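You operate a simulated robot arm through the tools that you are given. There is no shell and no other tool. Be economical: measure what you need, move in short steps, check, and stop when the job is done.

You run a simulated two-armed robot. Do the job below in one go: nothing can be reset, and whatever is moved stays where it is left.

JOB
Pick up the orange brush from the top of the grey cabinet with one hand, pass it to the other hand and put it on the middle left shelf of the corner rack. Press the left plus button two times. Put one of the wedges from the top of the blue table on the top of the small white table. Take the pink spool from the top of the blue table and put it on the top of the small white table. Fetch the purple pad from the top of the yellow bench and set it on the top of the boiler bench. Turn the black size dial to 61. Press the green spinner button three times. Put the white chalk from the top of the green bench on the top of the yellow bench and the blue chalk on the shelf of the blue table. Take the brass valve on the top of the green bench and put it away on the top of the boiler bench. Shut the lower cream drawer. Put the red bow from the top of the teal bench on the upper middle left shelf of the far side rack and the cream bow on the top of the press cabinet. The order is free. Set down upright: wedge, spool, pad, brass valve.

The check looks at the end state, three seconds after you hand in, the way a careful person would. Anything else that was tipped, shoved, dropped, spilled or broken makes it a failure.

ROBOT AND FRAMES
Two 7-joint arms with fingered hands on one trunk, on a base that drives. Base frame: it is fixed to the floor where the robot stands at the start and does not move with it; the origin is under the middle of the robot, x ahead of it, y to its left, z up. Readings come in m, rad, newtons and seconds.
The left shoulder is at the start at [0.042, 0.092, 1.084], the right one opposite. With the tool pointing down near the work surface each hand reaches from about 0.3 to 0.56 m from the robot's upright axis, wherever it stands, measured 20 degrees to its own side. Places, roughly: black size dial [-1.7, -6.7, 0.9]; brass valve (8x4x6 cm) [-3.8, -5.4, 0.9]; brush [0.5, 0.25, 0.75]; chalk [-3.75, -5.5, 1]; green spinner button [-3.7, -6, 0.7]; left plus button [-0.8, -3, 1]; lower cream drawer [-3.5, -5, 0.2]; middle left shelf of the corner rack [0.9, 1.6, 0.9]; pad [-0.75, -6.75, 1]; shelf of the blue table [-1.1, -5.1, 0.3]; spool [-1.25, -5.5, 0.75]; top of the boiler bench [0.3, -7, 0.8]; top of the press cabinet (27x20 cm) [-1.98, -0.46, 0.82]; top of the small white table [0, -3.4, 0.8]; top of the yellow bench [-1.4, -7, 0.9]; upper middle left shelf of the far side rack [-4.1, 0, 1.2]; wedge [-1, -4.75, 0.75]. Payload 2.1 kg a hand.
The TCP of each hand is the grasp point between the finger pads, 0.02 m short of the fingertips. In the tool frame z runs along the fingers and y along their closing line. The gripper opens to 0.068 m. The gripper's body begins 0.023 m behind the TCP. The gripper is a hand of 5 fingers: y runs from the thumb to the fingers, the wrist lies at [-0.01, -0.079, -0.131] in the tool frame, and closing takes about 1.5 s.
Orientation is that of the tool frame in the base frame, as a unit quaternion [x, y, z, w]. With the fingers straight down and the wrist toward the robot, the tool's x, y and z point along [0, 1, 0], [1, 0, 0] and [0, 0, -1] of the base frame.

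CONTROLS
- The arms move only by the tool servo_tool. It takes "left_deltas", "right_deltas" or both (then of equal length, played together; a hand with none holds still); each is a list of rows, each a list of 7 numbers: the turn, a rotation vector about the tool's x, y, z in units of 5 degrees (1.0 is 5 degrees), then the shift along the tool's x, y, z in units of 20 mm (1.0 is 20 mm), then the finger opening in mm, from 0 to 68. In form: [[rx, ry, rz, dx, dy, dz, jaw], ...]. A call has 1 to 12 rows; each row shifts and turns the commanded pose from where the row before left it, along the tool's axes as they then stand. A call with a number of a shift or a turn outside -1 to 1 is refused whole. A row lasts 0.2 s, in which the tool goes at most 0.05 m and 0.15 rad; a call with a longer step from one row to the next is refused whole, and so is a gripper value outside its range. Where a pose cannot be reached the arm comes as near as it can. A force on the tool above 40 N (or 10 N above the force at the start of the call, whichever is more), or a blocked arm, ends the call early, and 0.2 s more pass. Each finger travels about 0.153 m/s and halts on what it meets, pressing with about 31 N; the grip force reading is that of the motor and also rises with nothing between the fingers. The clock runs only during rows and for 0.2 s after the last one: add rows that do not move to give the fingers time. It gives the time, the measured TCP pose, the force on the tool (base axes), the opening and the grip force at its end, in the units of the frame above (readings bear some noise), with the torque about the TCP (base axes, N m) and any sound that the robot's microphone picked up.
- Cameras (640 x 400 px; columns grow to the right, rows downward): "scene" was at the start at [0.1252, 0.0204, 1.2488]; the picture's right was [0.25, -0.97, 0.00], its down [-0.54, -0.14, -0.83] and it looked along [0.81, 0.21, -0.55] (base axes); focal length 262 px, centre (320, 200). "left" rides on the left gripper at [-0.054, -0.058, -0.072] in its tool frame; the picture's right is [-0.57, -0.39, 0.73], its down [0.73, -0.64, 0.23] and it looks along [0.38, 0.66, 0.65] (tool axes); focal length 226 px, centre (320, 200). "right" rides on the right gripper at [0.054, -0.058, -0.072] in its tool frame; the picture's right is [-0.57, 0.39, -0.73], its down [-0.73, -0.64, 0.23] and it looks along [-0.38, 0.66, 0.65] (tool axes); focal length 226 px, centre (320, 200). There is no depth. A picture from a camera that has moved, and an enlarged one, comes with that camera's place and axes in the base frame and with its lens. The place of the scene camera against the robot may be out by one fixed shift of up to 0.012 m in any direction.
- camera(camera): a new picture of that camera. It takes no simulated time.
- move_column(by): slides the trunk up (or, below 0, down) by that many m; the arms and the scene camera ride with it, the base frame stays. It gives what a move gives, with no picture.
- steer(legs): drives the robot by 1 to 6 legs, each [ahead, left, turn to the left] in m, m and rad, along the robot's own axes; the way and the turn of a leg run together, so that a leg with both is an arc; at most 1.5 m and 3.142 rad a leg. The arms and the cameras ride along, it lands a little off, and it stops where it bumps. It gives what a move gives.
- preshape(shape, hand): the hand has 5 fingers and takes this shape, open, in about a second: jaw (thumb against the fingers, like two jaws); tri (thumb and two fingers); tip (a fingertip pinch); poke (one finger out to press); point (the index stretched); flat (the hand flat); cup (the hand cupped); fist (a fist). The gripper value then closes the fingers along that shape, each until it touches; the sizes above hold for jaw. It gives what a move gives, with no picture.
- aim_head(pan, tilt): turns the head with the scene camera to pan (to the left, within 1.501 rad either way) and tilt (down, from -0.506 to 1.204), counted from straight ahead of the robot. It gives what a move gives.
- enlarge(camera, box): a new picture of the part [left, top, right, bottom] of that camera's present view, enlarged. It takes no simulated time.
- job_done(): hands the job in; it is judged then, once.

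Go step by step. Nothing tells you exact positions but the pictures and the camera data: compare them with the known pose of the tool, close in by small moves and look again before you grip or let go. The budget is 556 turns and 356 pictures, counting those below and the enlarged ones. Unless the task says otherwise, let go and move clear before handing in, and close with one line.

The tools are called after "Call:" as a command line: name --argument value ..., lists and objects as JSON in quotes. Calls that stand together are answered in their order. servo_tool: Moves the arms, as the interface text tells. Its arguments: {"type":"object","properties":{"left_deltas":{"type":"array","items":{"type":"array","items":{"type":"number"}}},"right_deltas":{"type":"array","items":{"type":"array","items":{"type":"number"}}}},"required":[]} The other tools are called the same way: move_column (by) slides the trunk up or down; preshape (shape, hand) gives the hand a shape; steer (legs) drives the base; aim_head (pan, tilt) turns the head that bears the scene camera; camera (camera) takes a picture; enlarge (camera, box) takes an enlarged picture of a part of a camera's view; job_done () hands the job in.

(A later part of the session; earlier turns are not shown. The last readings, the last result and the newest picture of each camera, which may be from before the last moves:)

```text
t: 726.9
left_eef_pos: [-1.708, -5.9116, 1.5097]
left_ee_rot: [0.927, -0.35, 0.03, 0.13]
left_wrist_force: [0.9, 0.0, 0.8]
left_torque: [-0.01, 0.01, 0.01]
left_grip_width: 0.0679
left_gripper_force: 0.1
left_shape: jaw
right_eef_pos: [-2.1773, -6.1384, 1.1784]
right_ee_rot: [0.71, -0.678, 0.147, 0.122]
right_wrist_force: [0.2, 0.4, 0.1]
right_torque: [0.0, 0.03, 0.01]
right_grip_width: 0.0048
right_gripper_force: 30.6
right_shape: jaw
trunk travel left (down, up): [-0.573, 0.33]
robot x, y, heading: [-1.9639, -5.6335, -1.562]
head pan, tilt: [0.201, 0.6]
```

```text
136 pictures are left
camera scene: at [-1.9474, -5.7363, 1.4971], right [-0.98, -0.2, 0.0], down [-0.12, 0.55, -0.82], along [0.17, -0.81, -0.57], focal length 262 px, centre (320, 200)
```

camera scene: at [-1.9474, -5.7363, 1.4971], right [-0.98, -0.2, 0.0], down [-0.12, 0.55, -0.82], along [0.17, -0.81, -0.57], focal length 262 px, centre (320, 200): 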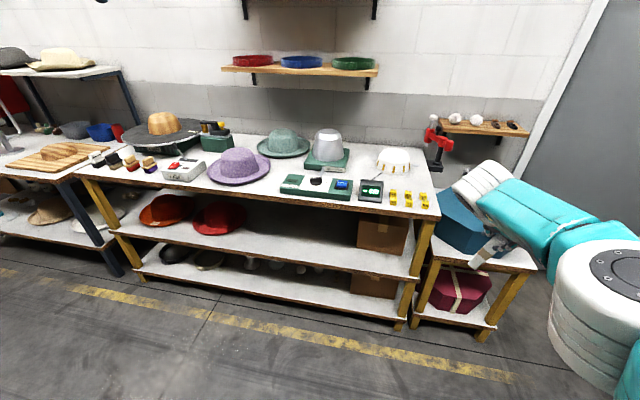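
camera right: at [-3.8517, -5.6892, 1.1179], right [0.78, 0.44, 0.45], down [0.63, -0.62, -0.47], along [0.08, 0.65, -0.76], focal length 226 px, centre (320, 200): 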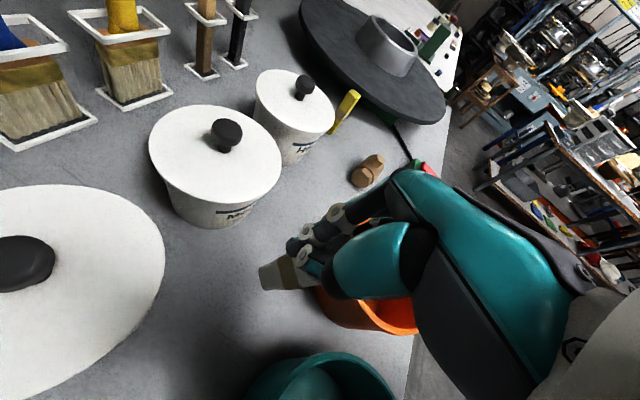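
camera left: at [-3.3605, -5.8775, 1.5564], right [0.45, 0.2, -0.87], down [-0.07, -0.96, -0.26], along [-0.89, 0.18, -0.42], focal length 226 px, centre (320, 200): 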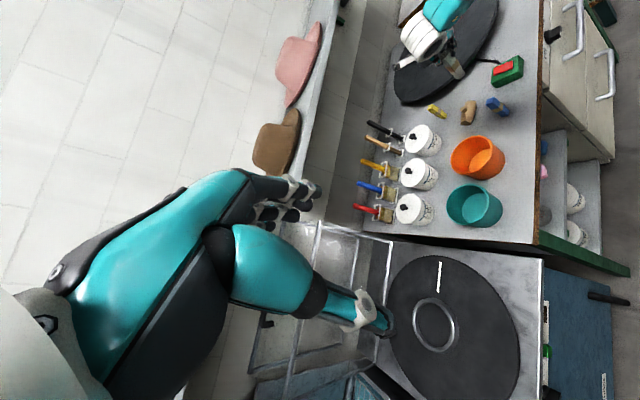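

I bumped the blue table's corner lightly; I move south. The yellow bench is ahead; I zoom on its top.

Call:
steer --legs '[[0.35, 0, 0]]'

Call:
enlarge --camera "scene" --box '[60, 100, 460, 260]'

Call:
aim_head --pan 1.3 --tilt 0.6

Call:
camera --camera "scene"

```text
t: 729.2
left_eef_pos: [-1.7043, -6.267, 1.5083]
left_ee_rot: [0.928, -0.348, 0.03, 0.131]
left_wrist_force: [0.1, 0.7, -0.5]
left_torque: [0.0, 0.0, 0.03]
left_grip_width: 0.0679
left_gripper_force: 0.0
left_shape: jaw
right_eef_pos: [-2.1708, -6.4943, 1.1782]
right_ee_rot: [0.712, -0.676, 0.147, 0.122]
right_wrist_force: [-0.4, -0.2, -0.6]
right_torque: [-0.03, 0.0, 0.0]
right_grip_width: 0.0046
right_gripper_force: 31.2
right_shape: jaw
trunk travel left (down, up): [-0.573, 0.33]
robot x, y, heading: [-1.9623, -5.9849, -1.562]
head pan, tilt: [0.201, 0.6]
```

```text
1.60 times, centred on (260, 180) of scene
camera zoom: at [-1.9443, -6.0919, 1.4971], right [-0.98, -0.21, 0.0], down [-0.12, 0.55, -0.82], along [0.17, -0.81, -0.57], focal length 419 px, centre (416, 232)
```

zoom: 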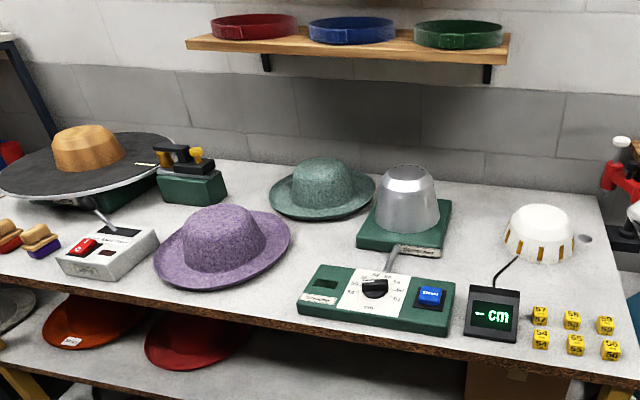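

```text
t: 730.5
left_eef_pos: [-1.7052, -6.2668, 1.5098]
left_ee_rot: [0.928, -0.348, 0.03, 0.131]
left_wrist_force: [-0.6, -0.7, 0.0]
left_torque: [-0.02, 0.03, 0.01]
left_grip_width: 0.0679
left_gripper_force: 0.1
left_shape: jaw
right_eef_pos: [-2.1722, -6.494, 1.1792]
right_ee_rot: [0.711, -0.676, 0.147, 0.122]
right_wrist_force: [-0.3, -0.4, 0.3]
right_torque: [0.02, -0.03, 0.02]
right_grip_width: 0.0047
right_gripper_force: 30.9
right_shape: jaw
trunk travel left (down, up): [-0.573, 0.33]
robot x, y, heading: [-1.9624, -5.9837, -1.556]
head pan, tilt: [1.3, 0.6]
```

```text
134 pictures are left
camera scene: at [-1.8773, -6.0276, 1.4971], right [-0.26, -0.97, 0.0], down [-0.55, 0.15, -0.82], along [0.8, -0.21, -0.57], focal length 262 px, centre (320, 200)
```

scene: 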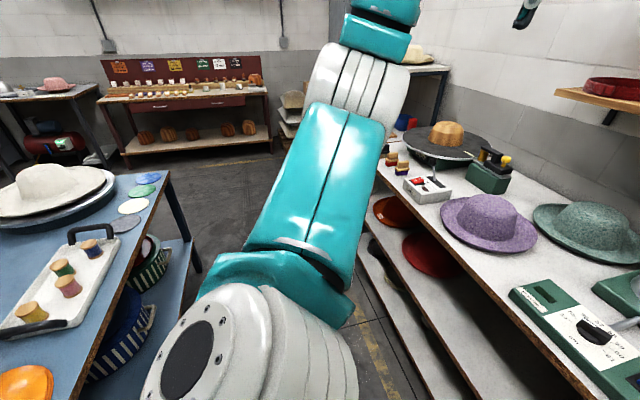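

The blue table's items stand as before. I aim to set the chalk on the free patch near [−1.54, −6.82], between the hats and the dial box.

Call:
steer --legs '[[0, 0.62, -0.01], [0.33, 0, 0]]'

Call:
aim_head --pan -0.1 --tilt 0.75

Call:
camera --camera "scene"

Call:
camera --camera "right"

```text
t: 735.7
left_eef_pos: [-1.0964, -6.5921, 1.5089]
left_ee_rot: [0.927, -0.352, 0.029, 0.131]
left_wrist_force: [-0.3, -0.5, 0.2]
left_torque: [0.0, -0.01, 0.03]
left_grip_width: 0.0678
left_gripper_force: 0.0
left_shape: jaw
right_eef_pos: [-1.5643, -6.8143, 1.1784]
right_ee_rot: [0.708, -0.68, 0.147, 0.122]
right_wrist_force: [0.2, 0.0, 0.2]
right_torque: [0.01, -0.03, -0.03]
right_grip_width: 0.0049
right_gripper_force: 31.0
right_shape: jaw
trunk travel left (down, up): [-0.573, 0.33]
robot x, y, heading: [-1.3535, -6.3098, -1.571]
head pan, tilt: [1.3, 0.6]
```

```text
t: 737.2
left_eef_pos: [-1.0955, -6.5906, 1.5084]
left_ee_rot: [0.926, -0.352, 0.03, 0.131]
left_wrist_force: [0.3, 0.3, -0.5]
left_torque: [0.0, -0.01, -0.01]
left_grip_width: 0.0678
left_gripper_force: 0.0
left_shape: jaw
right_eef_pos: [-1.5652, -6.8134, 1.1792]
right_ee_rot: [0.708, -0.68, 0.147, 0.122]
right_wrist_force: [0.0, 0.0, 0.2]
right_torque: [0.0, 0.02, 0.0]
right_grip_width: 0.0047
right_gripper_force: 31.3
right_shape: jaw
trunk travel left (down, up): [-0.573, 0.33]
robot x, y, heading: [-1.3547, -6.3111, -1.571]
head pan, tilt: [-0.099, 0.75]
```

```text
133 pictures are left
camera scene: at [-1.3591, -6.4092, 1.4842], right [-1.0, 0.1, 0.0], down [0.07, 0.68, -0.73], along [-0.07, -0.73, -0.68], focal length 262 px, centre (320, 200)
```

scene: 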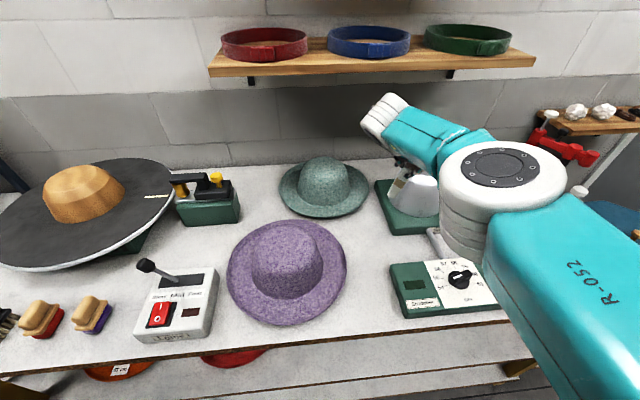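

```text
132 pictures are left
camera right: at [-1.5072, -6.836, 1.2682], right [-0.44, 0.78, 0.45], down [0.63, 0.62, -0.47], along [-0.65, 0.08, -0.76], focal length 226 px, centre (320, 200)
```

right: 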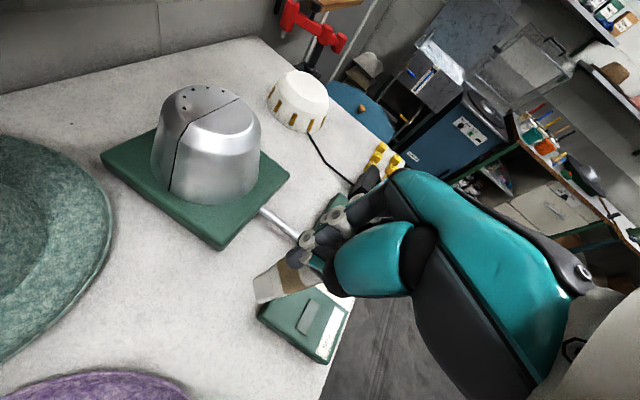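

The patch right of the purple hat is free. I shift 4 cm and lower.

Call:
steer --legs '[[0, 0.04, 0]]'

Call:
move_column --by -0.17

Call:
camera --camera "right"

Call:
enlarge --camera "scene" --box '[300, 130, 460, 300]'

```text
t: 738.1
left_eef_pos: [-1.0524, -6.5899, 1.5082]
left_ee_rot: [0.926, -0.353, 0.027, 0.131]
left_wrist_force: [0.2, -0.5, -1.3]
left_torque: [-0.05, 0.02, -0.01]
left_grip_width: 0.0681
left_gripper_force: 0.0
left_shape: jaw
right_eef_pos: [-1.5207, -6.8131, 1.1785]
right_ee_rot: [0.708, -0.68, 0.146, 0.123]
right_wrist_force: [-0.1, -0.5, -0.1]
right_torque: [0.01, -0.01, -0.05]
right_grip_width: 0.0046
right_gripper_force: 31.0
right_shape: jaw
trunk travel left (down, up): [-0.573, 0.33]
robot x, y, heading: [-1.31, -6.3087, -1.568]
head pan, tilt: [-0.099, 0.75]
```

```text
t: 740.0
left_eef_pos: [-1.0552, -6.5899, 1.3394]
left_ee_rot: [0.926, -0.352, 0.029, 0.132]
left_wrist_force: [-0.5, 0.6, 1.0]
left_torque: [0.01, -0.02, 0.01]
left_grip_width: 0.0682
left_gripper_force: 0.1
left_shape: jaw
right_eef_pos: [-1.5234, -6.8142, 1.0099]
right_ee_rot: [0.708, -0.68, 0.147, 0.122]
right_wrist_force: [-0.2, -1.0, -1.2]
right_torque: [0.02, -0.03, 0.0]
right_grip_width: 0.0048
right_gripper_force: 31.1
right_shape: jaw
trunk travel left (down, up): [-0.403, 0.5]
robot x, y, heading: [-1.308, -6.3066, -1.569]
head pan, tilt: [-0.099, 0.75]
```

```text
131 pictures are left
camera right: at [-1.4661, -6.8359, 1.0984], right [-0.44, 0.78, 0.45], down [0.63, 0.62, -0.47], along [-0.65, 0.08, -0.76], focal length 226 px, centre (320, 200)
```

right: 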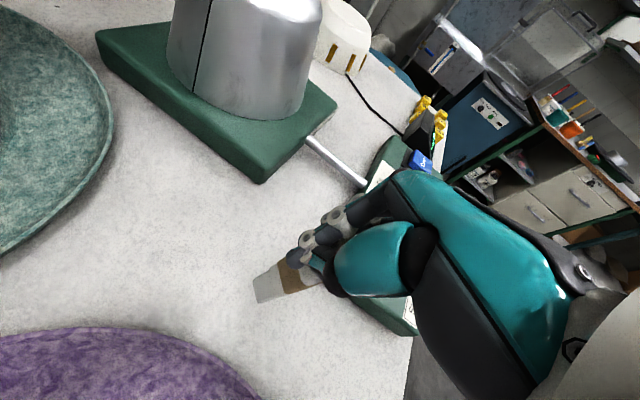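

```text
2.35 times, centred on (380, 215) of scene
camera zoom: at [-1.318, -6.4226, 1.3137], right [-1.0, 0.1, 0.0], down [0.07, 0.68, -0.73], along [-0.07, -0.73, -0.68], focal length 616 px, centre (179, 165)
```

zoom: 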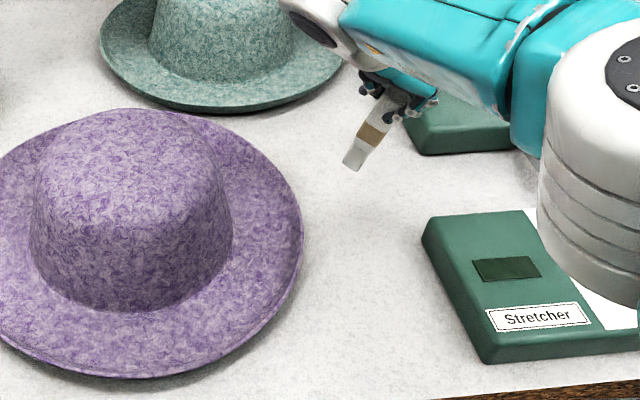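

The chalk leans ~30° in the grip; I roll the hand to bring it vertical before setting it down.

Call:
servo_tool --right_deltas '[[-1, 0, 0, 0, 0, 0, 0], [-1, 0, 0, 0, 0, 0, 0], [-1, 0, 0, 0, 0, 0, 0], [-1, 0, 0, 0, 0, 0, 0], [-1, 0, 0, 0, 0, 0, 0], [-1, 0, 0, 0, 0, 0, 0], [0, 0, 0, 0, 0, 0, 0]]'

Call:
enlarge --camera "scene" --box '[300, 130, 460, 300]'

```text
t: 741.6
left_eef_pos: [-1.0545, -6.5898, 1.3391]
left_ee_rot: [0.926, -0.352, 0.029, 0.131]
left_wrist_force: [0.3, 0.2, 0.1]
left_torque: [-0.06, -0.01, 0.01]
left_grip_width: 0.0678
left_gripper_force: 0.1
left_shape: jaw
right_eef_pos: [-1.5266, -6.7953, 1.0116]
right_ee_rot: [-0.652, 0.695, 0.035, -0.302]
right_wrist_force: [-0.1, 0.3, 0.0]
right_torque: [0.01, -0.01, -0.03]
right_grip_width: 0.0047
right_gripper_force: 31.4
right_shape: jaw
right hand out of reach, approached as far as the arm can: row 4, 5, 6
trunk travel left (down, up): [-0.403, 0.5]
robot x, y, heading: [-1.3108, -6.311, -1.567]
head pan, tilt: [-0.099, 0.75]
```

```text
2.35 times, centred on (380, 215) of scene
camera zoom: at [-1.3179, -6.4227, 1.3136], right [-1.0, 0.1, 0.0], down [0.07, 0.68, -0.73], along [-0.07, -0.73, -0.68], focal length 616 px, centre (179, 165)
```

zoom: 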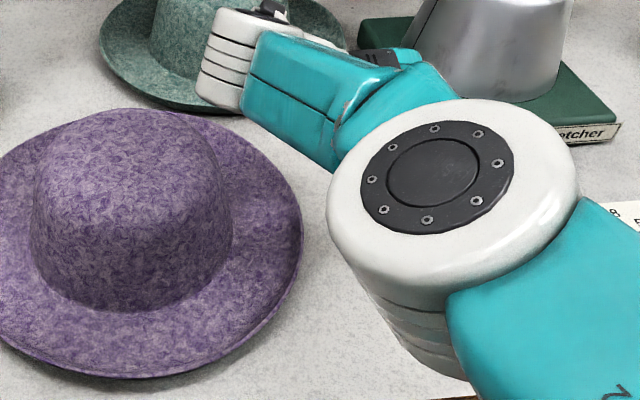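

Call:
camera --camera "right"

```text
128 pictures are left
camera right: at [-1.4395, -6.8304, 1.0665], right [-0.02, 0.83, 0.55], down [0.44, 0.51, -0.74], along [-0.9, 0.22, -0.38], focal length 226 px, centre (320, 200)
```

right: 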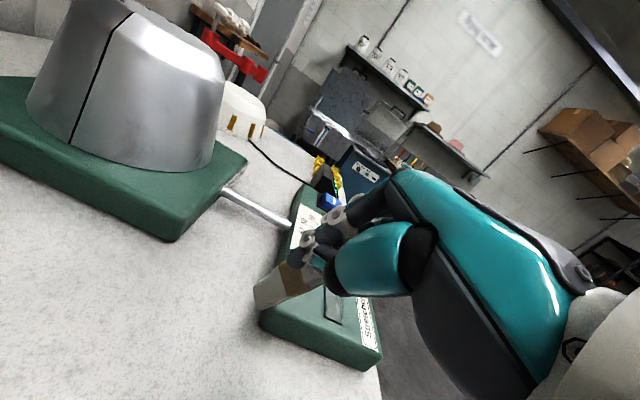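

Call:
servo_tool --right_deltas '[[1, 0, 0, 0, 0, 0, 0], [0.6, 0, 0, 0, 0, 0, 0], [0, 0, 0, 0, 0, 0, 0]]'

Call:
move_column --by -0.03

Call:
camera --camera "right"

```text
t: 742.4
left_eef_pos: [-1.0551, -6.5893, 1.3406]
left_ee_rot: [0.926, -0.352, 0.029, 0.131]
left_wrist_force: [-0.3, 1.3, 0.5]
left_torque: [-0.01, -0.03, 0.0]
left_grip_width: 0.0679
left_gripper_force: 0.1
left_shape: jaw
right_eef_pos: [-1.5257, -6.7952, 1.0131]
right_ee_rot: [-0.671, 0.696, -0.014, -0.256]
right_wrist_force: [-0.2, -0.3, 0.7]
right_torque: [0.01, 0.02, 0.01]
right_grip_width: 0.0042
right_gripper_force: 30.9
right_shape: jaw
trunk travel left (down, up): [-0.403, 0.5]
robot x, y, heading: [-1.3126, -6.3073, -1.576]
head pan, tilt: [-0.099, 0.75]
```

```text
t: 743.2
left_eef_pos: [-1.054, -6.5897, 1.3097]
left_ee_rot: [0.926, -0.352, 0.029, 0.131]
left_wrist_force: [-0.2, -0.4, 1.3]
left_torque: [0.02, -0.01, 0.0]
left_grip_width: 0.0679
left_gripper_force: 0.1
left_shape: jaw
right_eef_pos: [-1.5268, -6.7954, 0.9833]
right_ee_rot: [-0.672, 0.695, -0.016, -0.256]
right_wrist_force: [-0.2, -0.6, -0.2]
right_torque: [0.02, 0.03, -0.02]
right_grip_width: 0.0043
right_gripper_force: 31.2
right_shape: jaw
trunk travel left (down, up): [-0.373, 0.53]
robot x, y, heading: [-1.3094, -6.3081, -1.573]
head pan, tilt: [-0.099, 0.75]
```

```text
127 pictures are left
camera right: at [-1.4459, -6.8261, 1.0477], right [-0.14, 0.83, 0.54], down [0.5, 0.53, -0.68], along [-0.85, 0.18, -0.49], focal length 226 px, centre (320, 200)
```

right: 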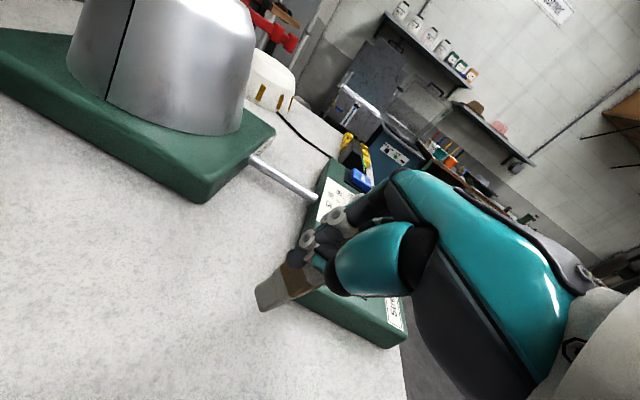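

Nearly vertical and clear of everything. I lower in small steps to contact.

Call:
move_column --by -0.015

Call:
move_column --by -0.01

Call:
move_column --by -0.008

```text
t: 743.8
left_eef_pos: [-1.0544, -6.5894, 1.2947]
left_ee_rot: [0.926, -0.352, 0.029, 0.131]
left_wrist_force: [0.3, -0.2, 0.6]
left_torque: [-0.03, 0.0, -0.02]
left_grip_width: 0.0678
left_gripper_force: 0.0
left_shape: jaw
right_eef_pos: [-1.5264, -6.7947, 0.9672]
right_ee_rot: [-0.672, 0.695, -0.015, -0.255]
right_wrist_force: [-1.7, -0.2, -0.8]
right_torque: [0.04, 0.0, 0.01]
right_grip_width: 0.0042
right_gripper_force: 30.8
right_shape: jaw
trunk travel left (down, up): [-0.358, 0.545]
robot x, y, heading: [-1.3086, -6.3111, -1.571]
head pan, tilt: [-0.099, 0.75]
```

```text
t: 744.4
left_eef_pos: [-1.0545, -6.5895, 1.2834]
left_ee_rot: [0.927, -0.352, 0.03, 0.13]
left_wrist_force: [-0.2, -0.1, -0.3]
left_torque: [-0.01, -0.02, -0.02]
left_grip_width: 0.0675
left_gripper_force: 0.0
left_shape: jaw
right_eef_pos: [-1.5275, -6.7947, 0.9581]
right_ee_rot: [-0.672, 0.695, -0.014, -0.256]
right_wrist_force: [-0.1, -0.5, -1.0]
right_torque: [0.03, -0.01, -0.02]
right_grip_width: 0.0043
right_gripper_force: 30.5
right_shape: jaw
trunk travel left (down, up): [-0.348, 0.555]
robot x, y, heading: [-1.3094, -6.3095, -1.568]
head pan, tilt: [-0.099, 0.75]
```

```text
t: 745.0
left_eef_pos: [-1.0546, -6.5908, 1.2768]
left_ee_rot: [0.926, -0.353, 0.029, 0.13]
left_wrist_force: [0.1, -1.2, 0.8]
left_torque: [-0.01, 0.01, -0.01]
left_grip_width: 0.0676
left_gripper_force: 0.0
left_shape: jaw
right_eef_pos: [-1.5275, -6.7953, 0.9506]
right_ee_rot: [-0.671, 0.695, -0.014, -0.255]
right_wrist_force: [0.0, -0.1, -0.8]
right_torque: [0.01, 0.01, 0.02]
right_grip_width: 0.004
right_gripper_force: 31.1
right_shape: jaw
trunk travel left (down, up): [-0.34, 0.563]
robot x, y, heading: [-1.3089, -6.3082, -1.572]
head pan, tilt: [-0.099, 0.75]
```

Call:
move_column --by -0.01

Call:
camera --camera "right"

```text
t: 745.5
left_eef_pos: [-1.0555, -6.591, 1.2655]
left_ee_rot: [0.926, -0.353, 0.029, 0.131]
left_wrist_force: [-0.1, -0.1, 1.3]
left_torque: [-0.04, -0.03, -0.02]
left_grip_width: 0.0679
left_gripper_force: 0.0
left_shape: jaw
right_eef_pos: [-1.5267, -6.7947, 0.9397]
right_ee_rot: [-0.671, 0.695, -0.015, -0.256]
right_wrist_force: [-0.8, 0.3, 5.3]
right_torque: [0.09, 0.09, -0.01]
right_grip_width: 0.0025
right_gripper_force: 30.9
right_shape: jaw
trunk travel left (down, up): [-0.33, 0.573]
robot x, y, heading: [-1.3126, -6.3076, -1.572]
head pan, tilt: [-0.099, 0.75]
```

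```text
126 pictures are left
camera right: at [-1.4458, -6.8259, 1.0048], right [-0.14, 0.83, 0.54], down [0.5, 0.53, -0.68], along [-0.85, 0.18, -0.49], focal length 226 px, centre (320, 200)
```

right: 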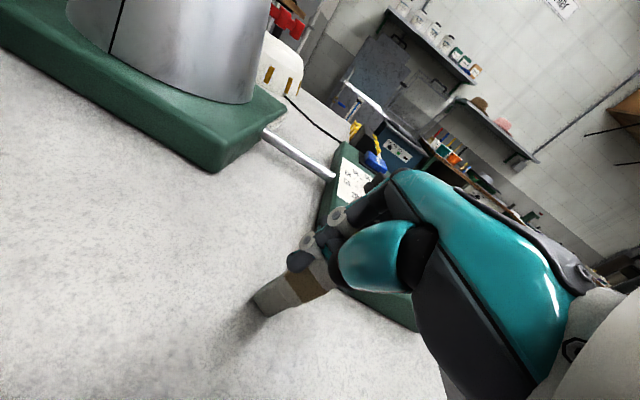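

Contact. I open and look.

Call:
servo_tool --right_deltas '[[0, 0, 0, 0, 0, 0, 12], [0, 0, 0, 0, 0, 0, 22], [0, 0, 0, 0, 0, 0, 35], [0, 0, 0, 0, 0, 0, 50], [0, 0, 0, 0, 0, 0, 60], [0, 0, 0, 0, 0, 0, 60]]'

Call:
camera --camera "right"

```text
t: 746.9
left_eef_pos: [-1.0552, -6.5899, 1.2663]
left_ee_rot: [0.926, -0.352, 0.029, 0.131]
left_wrist_force: [0.4, -0.2, -1.0]
left_torque: [0.01, -0.01, 0.01]
left_grip_width: 0.0678
left_gripper_force: 0.1
left_shape: jaw
right_eef_pos: [-1.5252, -6.7953, 0.9395]
right_ee_rot: [-0.671, 0.696, -0.015, -0.255]
right_wrist_force: [-0.3, -0.8, -0.3]
right_torque: [-0.03, -0.03, -0.01]
right_grip_width: 0.0599
right_gripper_force: 0.0
right_shape: jaw
trunk travel left (down, up): [-0.33, 0.573]
robot x, y, heading: [-1.3106, -6.3092, -1.577]
head pan, tilt: [-0.099, 0.75]
```

```text
125 pictures are left
camera right: at [-1.4457, -6.8262, 1.0045], right [-0.14, 0.83, 0.54], down [0.5, 0.53, -0.68], along [-0.85, 0.18, -0.49], focal length 226 px, centre (320, 200)
```

right: 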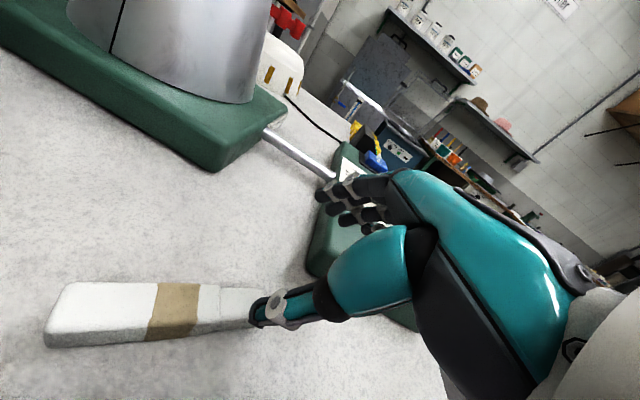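

It settled lying flat on the yellow bench, clear of everything. I lift away and look at the size dial on the stretcher box.

Call:
move_column --by 0.2

Call:
steer --legs '[[-0.15, 0, 0]]'

Call:
aim_head --pan -0.5 --tilt 0.75

Call:
camera --camera "scene"

```text
t: 749.1
left_eef_pos: [-1.0545, -6.5895, 1.466]
left_ee_rot: [0.926, -0.353, 0.029, 0.13]
left_wrist_force: [-0.3, 0.9, -0.8]
left_torque: [0.02, 0.01, 0.04]
left_grip_width: 0.068
left_gripper_force: 0.1
left_shape: jaw
right_eef_pos: [-1.5264, -6.7942, 1.1399]
right_ee_rot: [-0.672, 0.695, -0.015, -0.255]
right_wrist_force: [0.1, 0.3, -0.1]
right_torque: [0.03, -0.01, -0.01]
right_grip_width: 0.0598
right_gripper_force: 0.2
right_shape: jaw
trunk travel left (down, up): [-0.53, 0.373]
robot x, y, heading: [-1.3086, -6.3094, -1.568]
head pan, tilt: [-0.099, 0.75]
```

```text
t: 750.5
left_eef_pos: [-1.0548, -6.4393, 1.4663]
left_ee_rot: [0.926, -0.353, 0.029, 0.131]
left_wrist_force: [0.0, -0.1, -0.2]
left_torque: [-0.02, 0.0, 0.02]
left_grip_width: 0.068
left_gripper_force: 0.1
left_shape: jaw
right_eef_pos: [-1.5277, -6.6442, 1.1398]
right_ee_rot: [-0.671, 0.696, -0.015, -0.256]
right_wrist_force: [-0.6, -0.3, 0.2]
right_torque: [0.0, -0.01, 0.01]
right_grip_width: 0.0596
right_gripper_force: 0.0
right_shape: jaw
trunk travel left (down, up): [-0.53, 0.373]
robot x, y, heading: [-1.3082, -6.1575, -1.569]
head pan, tilt: [-0.099, 0.75]
```

```text
t: 751.4
left_eef_pos: [-1.0565, -6.4404, 1.4667]
left_ee_rot: [0.926, -0.353, 0.029, 0.131]
left_wrist_force: [0.6, 0.0, 0.1]
left_torque: [0.01, 0.01, 0.01]
left_grip_width: 0.0682
left_gripper_force: 0.0
left_shape: jaw
right_eef_pos: [-1.5279, -6.646, 1.1406]
right_ee_rot: [-0.671, 0.696, -0.014, -0.255]
right_wrist_force: [-0.4, 0.5, -0.1]
right_torque: [0.0, 0.01, -0.01]
right_grip_width: 0.0596
right_gripper_force: 0.0
right_shape: jaw
trunk travel left (down, up): [-0.53, 0.373]
robot x, y, heading: [-1.3104, -6.1597, -1.573]
head pan, tilt: [-0.499, 0.75]
```

```text
124 pictures are left
camera scene: at [-1.3493, -6.2522, 1.4411], right [-0.88, 0.48, 0.0], down [0.33, 0.6, -0.73], along [-0.35, -0.64, -0.68], focal length 262 px, centre (320, 200)
```

scene: 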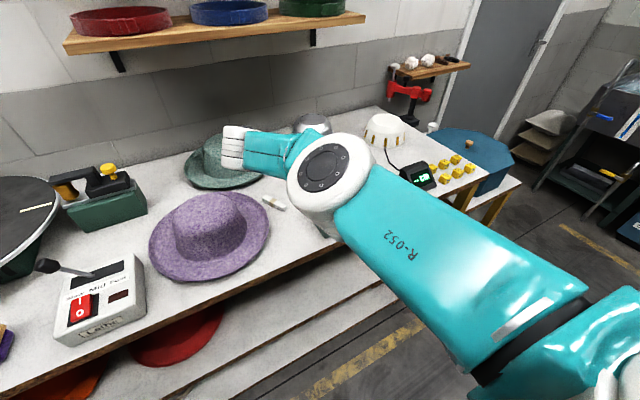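

Call:
steer --legs '[[0, -0.4, 0]]'

Call:
aim_head --pan 0.0 --tilt 0.9

Call:
camera --camera "scene"

Call:
enlarge --camera "scene" --box '[240, 160, 400, 260]'

```text
t: 753.9
left_eef_pos: [-1.4598, -6.4397, 1.4657]
left_ee_rot: [0.925, -0.356, 0.028, 0.131]
left_wrist_force: [-0.3, -0.1, 0.1]
left_torque: [0.01, 0.0, 0.03]
left_grip_width: 0.068
left_gripper_force: 0.0
left_shape: jaw
right_eef_pos: [-1.9335, -6.6407, 1.1397]
right_ee_rot: [-0.668, 0.699, -0.014, -0.256]
right_wrist_force: [-0.3, 0.3, 0.6]
right_torque: [-0.01, 0.01, -0.01]
right_grip_width: 0.0596
right_gripper_force: 0.0
right_shape: jaw
trunk travel left (down, up): [-0.53, 0.373]
robot x, y, heading: [-1.7098, -6.1577, -1.58]
head pan, tilt: [-0.499, 0.75]
```

```text
t: 754.8
left_eef_pos: [-1.4597, -6.4409, 1.4658]
left_ee_rot: [0.924, -0.357, 0.028, 0.131]
left_wrist_force: [-0.7, 0.4, 0.0]
left_torque: [-0.01, -0.02, -0.03]
left_grip_width: 0.0681
left_gripper_force: 0.0
left_shape: jaw
right_eef_pos: [-1.9342, -6.6409, 1.14]
right_ee_rot: [-0.669, 0.698, -0.013, -0.255]
right_wrist_force: [-0.3, -1.1, 0.7]
right_torque: [0.01, 0.03, -0.01]
right_grip_width: 0.0599
right_gripper_force: 0.0
right_shape: jaw
trunk travel left (down, up): [-0.53, 0.373]
robot x, y, heading: [-1.7133, -6.1585, -1.576]
head pan, tilt: [0.0, 0.901]
```

```text
123 pictures are left
camera scene: at [-1.7131, -6.2529, 1.4293], right [-1.0, 0.01, 0.0], down [0.01, 0.78, -0.62], along [-0.01, -0.62, -0.78], focal length 262 px, centre (320, 200)
```

scene: 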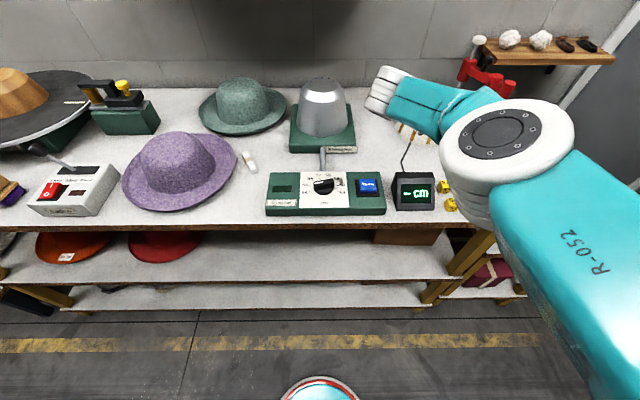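

```text
4.00 times, centred on (320, 210) of scene
camera zoom: at [-1.7131, -6.2529, 1.4293], right [-1.0, 0.01, 0.0], down [0.01, 0.78, -0.62], along [-0.01, -0.62, -0.78], focal length 1048 px, centre (320, 160)
```

zoom: 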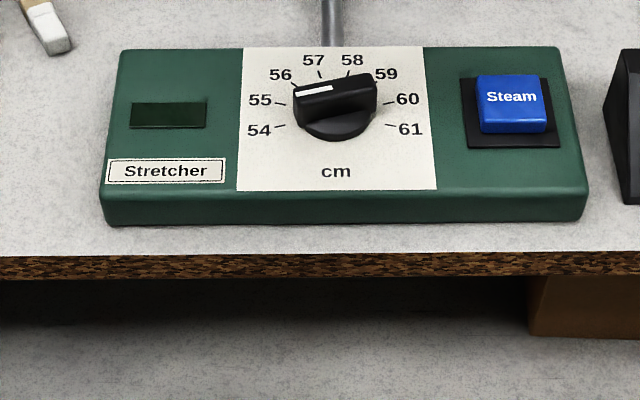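

The dial points at about 54 and needs ~210° clockwise to 61. I straighten the right hand to vertical, default yaw, to grip the knob bar in two strokes.

Call:
servo_tool --right_deltas '[[0.78, -0.9, 0, 0, 0, 0, 68], [0.78, -0.9, 0, 0, 0, 0, 68], [0.78, -0.9, 0, 0, 0, 0, 68], [0.78, -0.9, 0, 0, 0, 0, 68], [0.78, -0.9, 0, 0, 0, 0, 68], [0, 0, -1, 0, 0, 0, 68], [0, 0, -1, 0, 0, 0, 68], [0, 0, -1, 0, 0, 0, 68], [0, 0, -1, 0, 0, 0, 68], [0, 0, -1, 0, 0, 0, 68], [0, 0, -1, 0, 0, 0, 68], [0, 0, -1, 0, 0, 0, 68]]'

Call:
servo_tool --right_deltas '[[0, 0, -1, 0, 0, 0, 68], [0, 0, -1, 0, 0, 0, 68], [0, 0, -1, 0, 0, 0, 68], [0, 0, -1, 0, 0, 0, 68], [0, 0, -1, 0, 0, 0, 68], [0, 0, -1, 0, 0, 0, 68], [0, 0, -1, 0, 0, 0, 68], [0, 0, -1, 0, 0, 0, 68], [0, 0, -1, 0, 0, 0, 68], [0, 0, -1, 0, 0, 0, 68], [0, 0, 0, 0, 0, 0, 68]]'

Call:
steer --legs '[[-0.05, 0.15, 0]]'

Call:
camera --camera "right"

```text
t: 757.4
left_eef_pos: [-1.4602, -6.44, 1.4655]
left_ee_rot: [0.924, -0.357, 0.028, 0.131]
left_wrist_force: [-0.3, 0.1, -0.3]
left_torque: [-0.01, -0.01, 0.0]
left_grip_width: 0.068
left_gripper_force: 0.0
left_shape: jaw
right_eef_pos: [-1.9363, -6.6525, 1.1399]
right_ee_rot: [0.877, -0.48, 0.0, 0.0]
right_wrist_force: [0.2, -0.5, 0.4]
right_torque: [0.01, 0.03, -0.01]
right_grip_width: 0.0677
right_gripper_force: 0.1
right_shape: jaw
right hand out of reach, approached as far as the arm can: row 2, 3, 4, 5, 6, 7, 8, 9, 10, 11, 12
trunk travel left (down, up): [-0.53, 0.373]
robot x, y, heading: [-1.7104, -6.1583, -1.578]
head pan, tilt: [0.0, 0.901]
```

```text
t: 759.8
left_eef_pos: [-1.4595, -6.4408, 1.466]
left_ee_rot: [0.925, -0.356, 0.029, 0.131]
left_wrist_force: [0.3, -0.3, -0.3]
left_torque: [-0.01, -0.02, -0.01]
left_grip_width: 0.068
left_gripper_force: 0.0
left_shape: jaw
right_eef_pos: [-1.9329, -6.6775, 1.1399]
right_ee_rot: [0.998, -0.064, 0.002, 0.0]
right_wrist_force: [-0.3, 0.0, -0.4]
right_torque: [-0.02, 0.01, -0.03]
right_grip_width: 0.0679
right_gripper_force: 0.0
right_shape: jaw
right hand out of reach, approached as far as the arm can: row 1, 2, 3, 4, 6, 9
trunk travel left (down, up): [-0.53, 0.373]
robot x, y, heading: [-1.712, -6.1581, -1.574]
head pan, tilt: [0.0, 0.901]
```

```text
t: 761.2
left_eef_pos: [-1.3093, -6.3903, 1.4665]
left_ee_rot: [0.925, -0.356, 0.028, 0.132]
left_wrist_force: [-0.4, 0.2, 0.1]
left_torque: [0.01, 0.04, -0.02]
left_grip_width: 0.0679
left_gripper_force: 0.1
left_shape: jaw
right_eef_pos: [-1.7815, -6.6287, 1.1393]
right_ee_rot: [0.998, -0.065, 0.001, -0.002]
right_wrist_force: [-0.1, -0.7, 0.5]
right_torque: [0.01, 0.03, 0.02]
right_grip_width: 0.0676
right_gripper_force: 0.0
right_shape: jaw
trunk travel left (down, up): [-0.53, 0.373]
robot x, y, heading: [-1.5589, -6.1087, -1.578]
head pan, tilt: [0.0, 0.901]
```

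```text
121 pictures are left
camera right: at [-1.7201, -6.5784, 1.2116], right [-0.61, -0.31, 0.73], down [-0.64, 0.73, -0.23], along [-0.46, -0.61, -0.65], focal length 226 px, centre (320, 200)
```

right: 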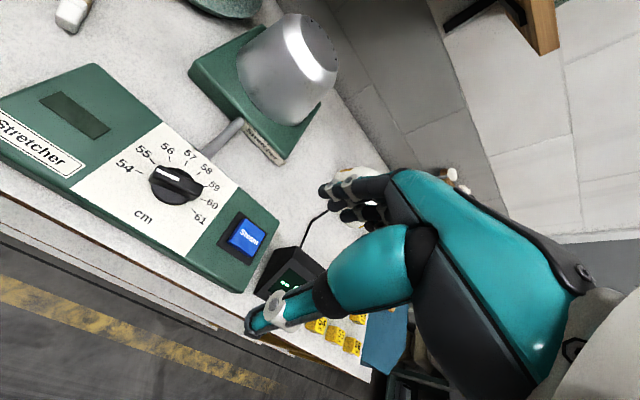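

Call:
enlarge --camera "right" --box '[95, 120, 255, 260]'

```text
2.86 times, centred on (175, 190) of right
camera zoom: at [-1.7201, -6.5784, 1.2116], right [-0.61, -0.31, 0.73], down [-0.64, 0.73, -0.23], along [-0.46, -0.61, -0.65], focal length 646 px, centre (734, 229)
```

zoom: 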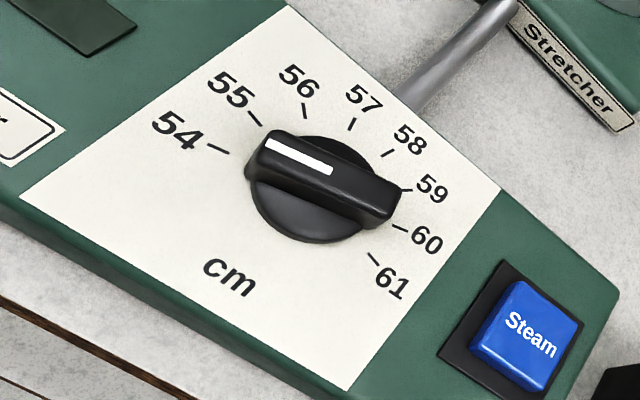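

The dial reads 54; bar perpendicular needs +15° yaw. I rotate the hand and go above the knob.

Call:
servo_tool --right_deltas '[[0, 0, -1, 0, 0, 0, 40], [0, 0, -1, 0, 0, 0, 40], [0, 0, -1, 0, 0, 0, 40], [0, 0, -1, 0, 0, 0, 40], [0, 0, -0.4, 0, 0, 0, 40], [0, 0, 0, 0.4, 0.8, 0.8, 40], [0, 0, 0, 0.4, 0.8, 0.8, 40], [0, 0, 0, 0.4, 0.8, 0.8, 40], [0, 0, 0, 0.4, 0.8, 0.8, 40], [0, 0, 0, 0.1, 0.9, 0.8, 40], [0, 0, 0, 0, 0, 0.8, 40], [0, 0, 0, 0, 0, 0, 40]]'

Call:
camera --camera "right"

Call:
aim_head --pan -0.2 --tilt 0.9

Call:
camera --camera "scene"

```text
t: 763.8
left_eef_pos: [-1.3098, -6.3901, 1.4654]
left_ee_rot: [0.925, -0.356, 0.029, 0.13]
left_wrist_force: [-0.3, 0.5, 0.0]
left_torque: [0.02, 0.03, 0.0]
left_grip_width: 0.0678
left_gripper_force: 0.0
left_shape: jaw
right_eef_pos: [-1.7959, -6.5896, 1.1499]
right_ee_rot: [0.997, 0.071, 0.0, 0.0]
right_wrist_force: [0.0, -0.5, 0.3]
right_torque: [-0.01, -0.01, 0.02]
right_grip_width: 0.0402
right_gripper_force: 0.1
right_shape: jaw
right hand out of reach, approached as far as the arm can: row 1, 2, 3, 4, 6, 7, 8, 9, 10, 11
trunk travel left (down, up): [-0.53, 0.373]
robot x, y, heading: [-1.5611, -6.1097, -1.579]
head pan, tilt: [0.0, 0.901]
```

```text
119 pictures are left
camera right: at [-1.7501, -6.5253, 1.2221], right [-0.51, -0.46, 0.73], down [-0.82, 0.53, -0.23], along [-0.28, -0.71, -0.65], focal length 226 px, centre (320, 200)
```

right: 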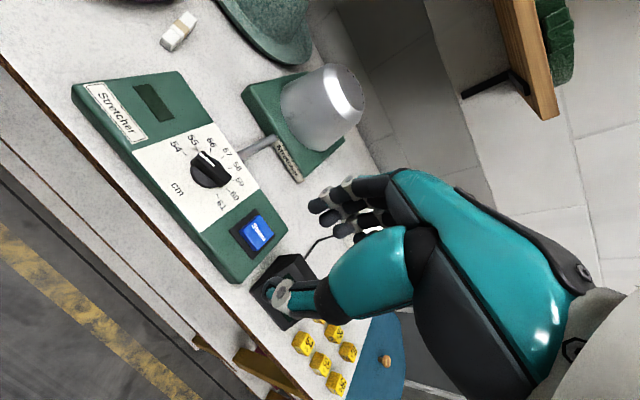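

```text
t: 764.5
left_eef_pos: [-1.3094, -6.3906, 1.4669]
left_ee_rot: [0.925, -0.356, 0.029, 0.13]
left_wrist_force: [0.5, -0.1, 0.4]
left_torque: [0.03, -0.02, 0.02]
left_grip_width: 0.0682
left_gripper_force: 0.1
left_shape: jaw
right_eef_pos: [-1.7965, -6.59, 1.1496]
right_ee_rot: [0.998, 0.071, 0.0, 0.0]
right_wrist_force: [0.2, 0.5, 0.7]
right_torque: [0.01, -0.01, -0.01]
right_grip_width: 0.0404
right_gripper_force: 0.0
right_shape: jaw
trunk travel left (down, up): [-0.53, 0.373]
robot x, y, heading: [-1.559, -6.1067, -1.576]
head pan, tilt: [-0.201, 0.901]
```

```text
118 pictures are left
camera scene: at [-1.5776, -6.2018, 1.4292], right [-0.98, 0.21, 0.0], down [0.16, 0.77, -0.62], along [-0.13, -0.61, -0.78], focal length 262 px, centre (320, 200)
```

scene: 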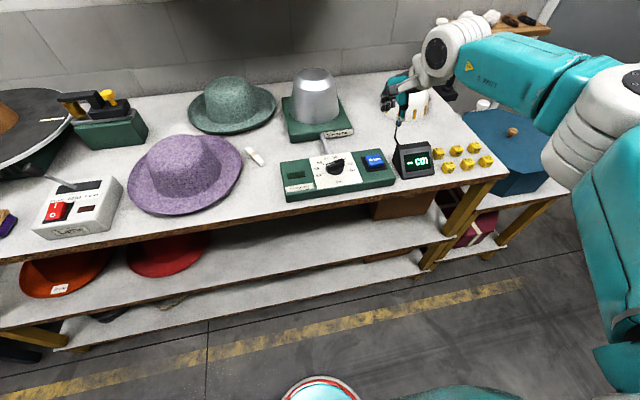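

The right arm is in a cramped posture for twisting. Instead I push the dial's pointer end around with the left index finger: poke shape, right hand raised out of the way.

Call:
preshape --hand "left" --shape "poke"

Call:
servo_tool --right_deltas '[[0, 0, 0, 0, -0.8, -1, 68], [0, 0, 0, 0, -0.8, -1, 68], [0, 0, 0, 0, -0.8, -1, 68], [0, 0, 0, 0, -0.8, -1, 68], [0, 0, 0, 0, -0.5, -1, 68], [0, 0, 0, 0, 0, -1, 68], [0, 0, 0, 0, 0, -1, 68], [0, 0, 0, 0, 0, -1, 68], [0, 0, 0, 0, 0, -1, 68]]'

Call:
steer --legs '[[0.08, -0.195, 0]]'

Call:
move_column --by -0.15

Call:
servo_tool --left_deltas '[[0, 0, 0, -0.28, 0.87, 0.6, 0], [0, 0, 0, -0.28, 0.87, 0.6, 0], [0, 0, 0, -0.28, 0.87, 0.6, 0], [0, 0, 0, -0.28, 0.87, 0.6, 0], [0, 0, 0, -0.28, 0.87, 0.6, 0], [0, 0, 0, -0.28, 0.87, 0.6, 0], [0, 0, 0, -0.28, 0.87, 0.6, 0], [0, 0, 0, -0.28, 0.87, 0.6, 0], [0, 0, 0, -0.28, 0.87, 0.6, 0], [0, 0, 0, -0.28, 0.87, 0.6, 0], [0, 0, 0, -0.28, 0.87, 0.6, 0], [0, 0, 0, 0, 0, 0, 0]]'

Call:
camera --camera "left"

```text
t: 765.4
left_eef_pos: [-1.3088, -6.3904, 1.4658]
left_ee_rot: [0.925, -0.357, 0.028, 0.131]
left_wrist_force: [0.7, 0.0, -0.3]
left_torque: [-0.03, -0.01, 0.02]
left_grip_width: 0.0002
left_gripper_force: 0.1
left_shape: poke
right_eef_pos: [-1.7951, -6.5901, 1.1483]
right_ee_rot: [0.997, 0.071, 0.001, 0.001]
right_wrist_force: [-0.6, -0.8, -0.4]
right_torque: [-0.03, 0.02, 0.01]
right_grip_width: 0.0404
right_gripper_force: 0.1
right_shape: jaw
trunk travel left (down, up): [-0.53, 0.373]
robot x, y, heading: [-1.5634, -6.1047, -1.578]
head pan, tilt: [-0.201, 0.901]
```

```text
t: 767.4
left_eef_pos: [-1.3091, -6.3905, 1.4665]
left_ee_rot: [0.925, -0.356, 0.029, 0.131]
left_wrist_force: [0.0, -0.1, 0.4]
left_torque: [0.03, -0.02, -0.03]
left_grip_width: 0.0001
left_gripper_force: 0.0
left_shape: poke
right_eef_pos: [-1.8091, -6.5153, 1.3297]
right_ee_rot: [0.996, 0.089, 0.001, 0.0]
right_wrist_force: [-0.7, 1.2, -1.2]
right_torque: [-0.01, 0.01, -0.01]
right_grip_width: 0.0677
right_gripper_force: 0.1
right_shape: jaw
trunk travel left (down, up): [-0.53, 0.373]
robot x, y, heading: [-1.5629, -6.1082, -1.582]
head pan, tilt: [-0.201, 0.901]
```

```text
t: 769.1
left_eef_pos: [-1.5038, -6.4686, 1.4661]
left_ee_rot: [0.925, -0.356, 0.028, 0.131]
left_wrist_force: [-0.5, -0.5, 0.2]
left_torque: [0.01, -0.02, -0.02]
left_grip_width: 0.0002
left_gripper_force: 0.1
left_shape: poke
right_eef_pos: [-2.0021, -6.5944, 1.3296]
right_ee_rot: [0.996, 0.09, 0.001, 0.0]
right_wrist_force: [-0.2, -0.4, 0.7]
right_torque: [0.02, 0.0, 0.01]
right_grip_width: 0.0682
right_gripper_force: 0.1
right_shape: jaw
trunk travel left (down, up): [-0.53, 0.373]
robot x, y, heading: [-1.757, -6.1868, -1.578]
head pan, tilt: [-0.201, 0.901]
```

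```text
t: 770.8
left_eef_pos: [-1.5021, -6.4674, 1.3167]
left_ee_rot: [0.925, -0.355, 0.028, 0.132]
left_wrist_force: [0.1, 0.0, 0.0]
left_torque: [0.03, -0.03, -0.01]
left_grip_width: 0.0
left_gripper_force: 0.0
left_shape: poke
right_eef_pos: [-2.0032, -6.5934, 1.1792]
right_ee_rot: [0.996, 0.09, 0.0, 0.001]
right_wrist_force: [-0.7, 0.6, -0.1]
right_torque: [-0.02, -0.01, 0.04]
right_grip_width: 0.0682
right_gripper_force: 0.1
right_shape: jaw
trunk travel left (down, up): [-0.38, 0.523]
robot x, y, heading: [-1.7547, -6.1858, -1.576]
head pan, tilt: [-0.201, 0.901]
```

```text
t: 773.4
left_eef_pos: [-1.682, -6.6004, 1.2235]
left_ee_rot: [0.925, -0.355, 0.028, 0.131]
left_wrist_force: [-0.3, 0.1, 0.4]
left_torque: [-0.03, 0.06, 0.01]
left_grip_width: 0.0001
left_gripper_force: 0.1
left_shape: poke
right_eef_pos: [-2.0031, -6.5942, 1.18]
right_ee_rot: [0.996, 0.089, 0.0, 0.001]
right_wrist_force: [-0.3, -0.4, -0.2]
right_torque: [-0.01, 0.0, -0.02]
right_grip_width: 0.0679
right_gripper_force: 0.0
right_shape: jaw
trunk travel left (down, up): [-0.38, 0.523]
robot x, y, heading: [-1.759, -6.1876, -1.578]
head pan, tilt: [-0.201, 0.901]
```

```text
117 pictures are left
camera left: at [-1.6812, -6.5058, 1.2699], right [-0.19, 0.45, -0.87], down [0.96, -0.08, -0.26], along [-0.19, -0.89, -0.42], focal length 226 px, centre (320, 200)
```

left: 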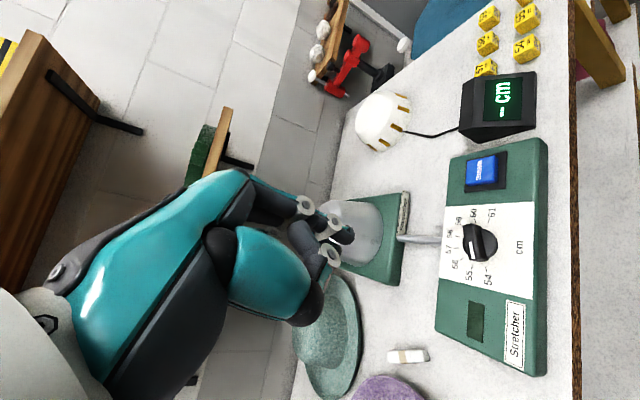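

The left finger works well here. I descend to hover just behind (north of) the pointer end.

Call:
servo_tool --left_deltas '[[0, 0, 0, 0, 0.3, 0.95, 0], [0, 0, 0, 0, 0.3, 0.95, 0], [0, 0, 0, 0, 0.3, 0.95, 0], [0, 0, 0, 0, 0.3, 0.95, 0], [0, 0, 0, 0, 0.2, 0.95, 0], [0, 0, 0, -0.1, 0, 0.95, 0], [0, 0, 0, -0.1, 0, 0.95, 0], [0, 0, 0, 0, 0, 0.95, 0], [0, 0, 0, 0, 0, 0.95, 0], [0, 0, 0, 0, 0, 0.95, 0], [0, 0, 0, 0, 0, 0.95, 0], [0, 0, 0, 0, 0, 0, 0]]'

Call:
camera --camera "left"

Call:
enlarge --camera "scene" --box '[240, 120, 400, 220]'

```text
t: 776.0
left_eef_pos: [-1.7124, -6.6719, 1.0263]
left_ee_rot: [0.925, -0.355, 0.028, 0.131]
left_wrist_force: [0.9, -0.2, -0.1]
left_torque: [-0.01, -0.01, -0.02]
left_grip_width: 0.0003
left_gripper_force: 0.0
left_shape: poke
right_eef_pos: [-2.0019, -6.5944, 1.1812]
right_ee_rot: [0.996, 0.09, 0.0, 0.001]
right_wrist_force: [0.3, -0.3, 0.0]
right_torque: [-0.01, -0.01, -0.04]
right_grip_width: 0.068
right_gripper_force: 0.1
right_shape: jaw
trunk travel left (down, up): [-0.38, 0.523]
robot x, y, heading: [-1.752, -6.1804, -1.581]
head pan, tilt: [-0.201, 0.901]
```

```text
116 pictures are left
camera left: at [-1.7123, -6.5776, 1.0732], right [-0.19, 0.45, -0.87], down [0.96, -0.08, -0.26], along [-0.19, -0.89, -0.42], focal length 226 px, centre (320, 200)
```

left: 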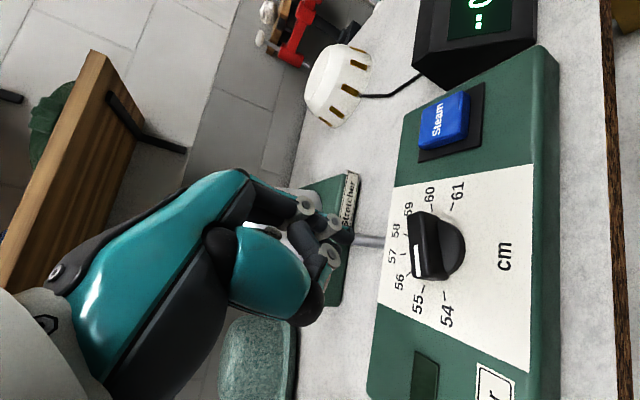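

```text
4.00 times, centred on (320, 170) of scene
camera zoom: at [-1.7718, -6.2929, 1.2785], right [-0.98, 0.21, 0.0], down [0.16, 0.77, -0.62], along [-0.13, -0.61, -0.78], focal length 1048 px, centre (320, 320)
```

zoom: 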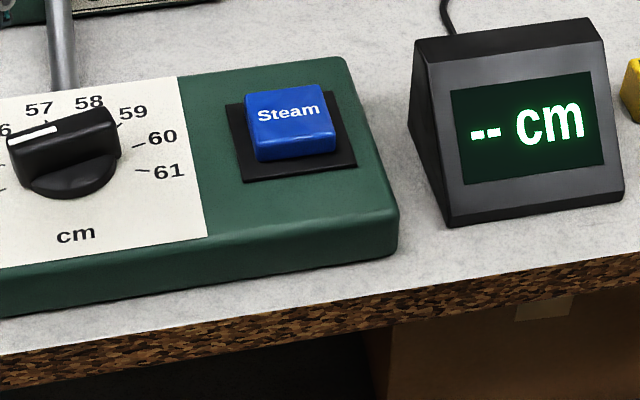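

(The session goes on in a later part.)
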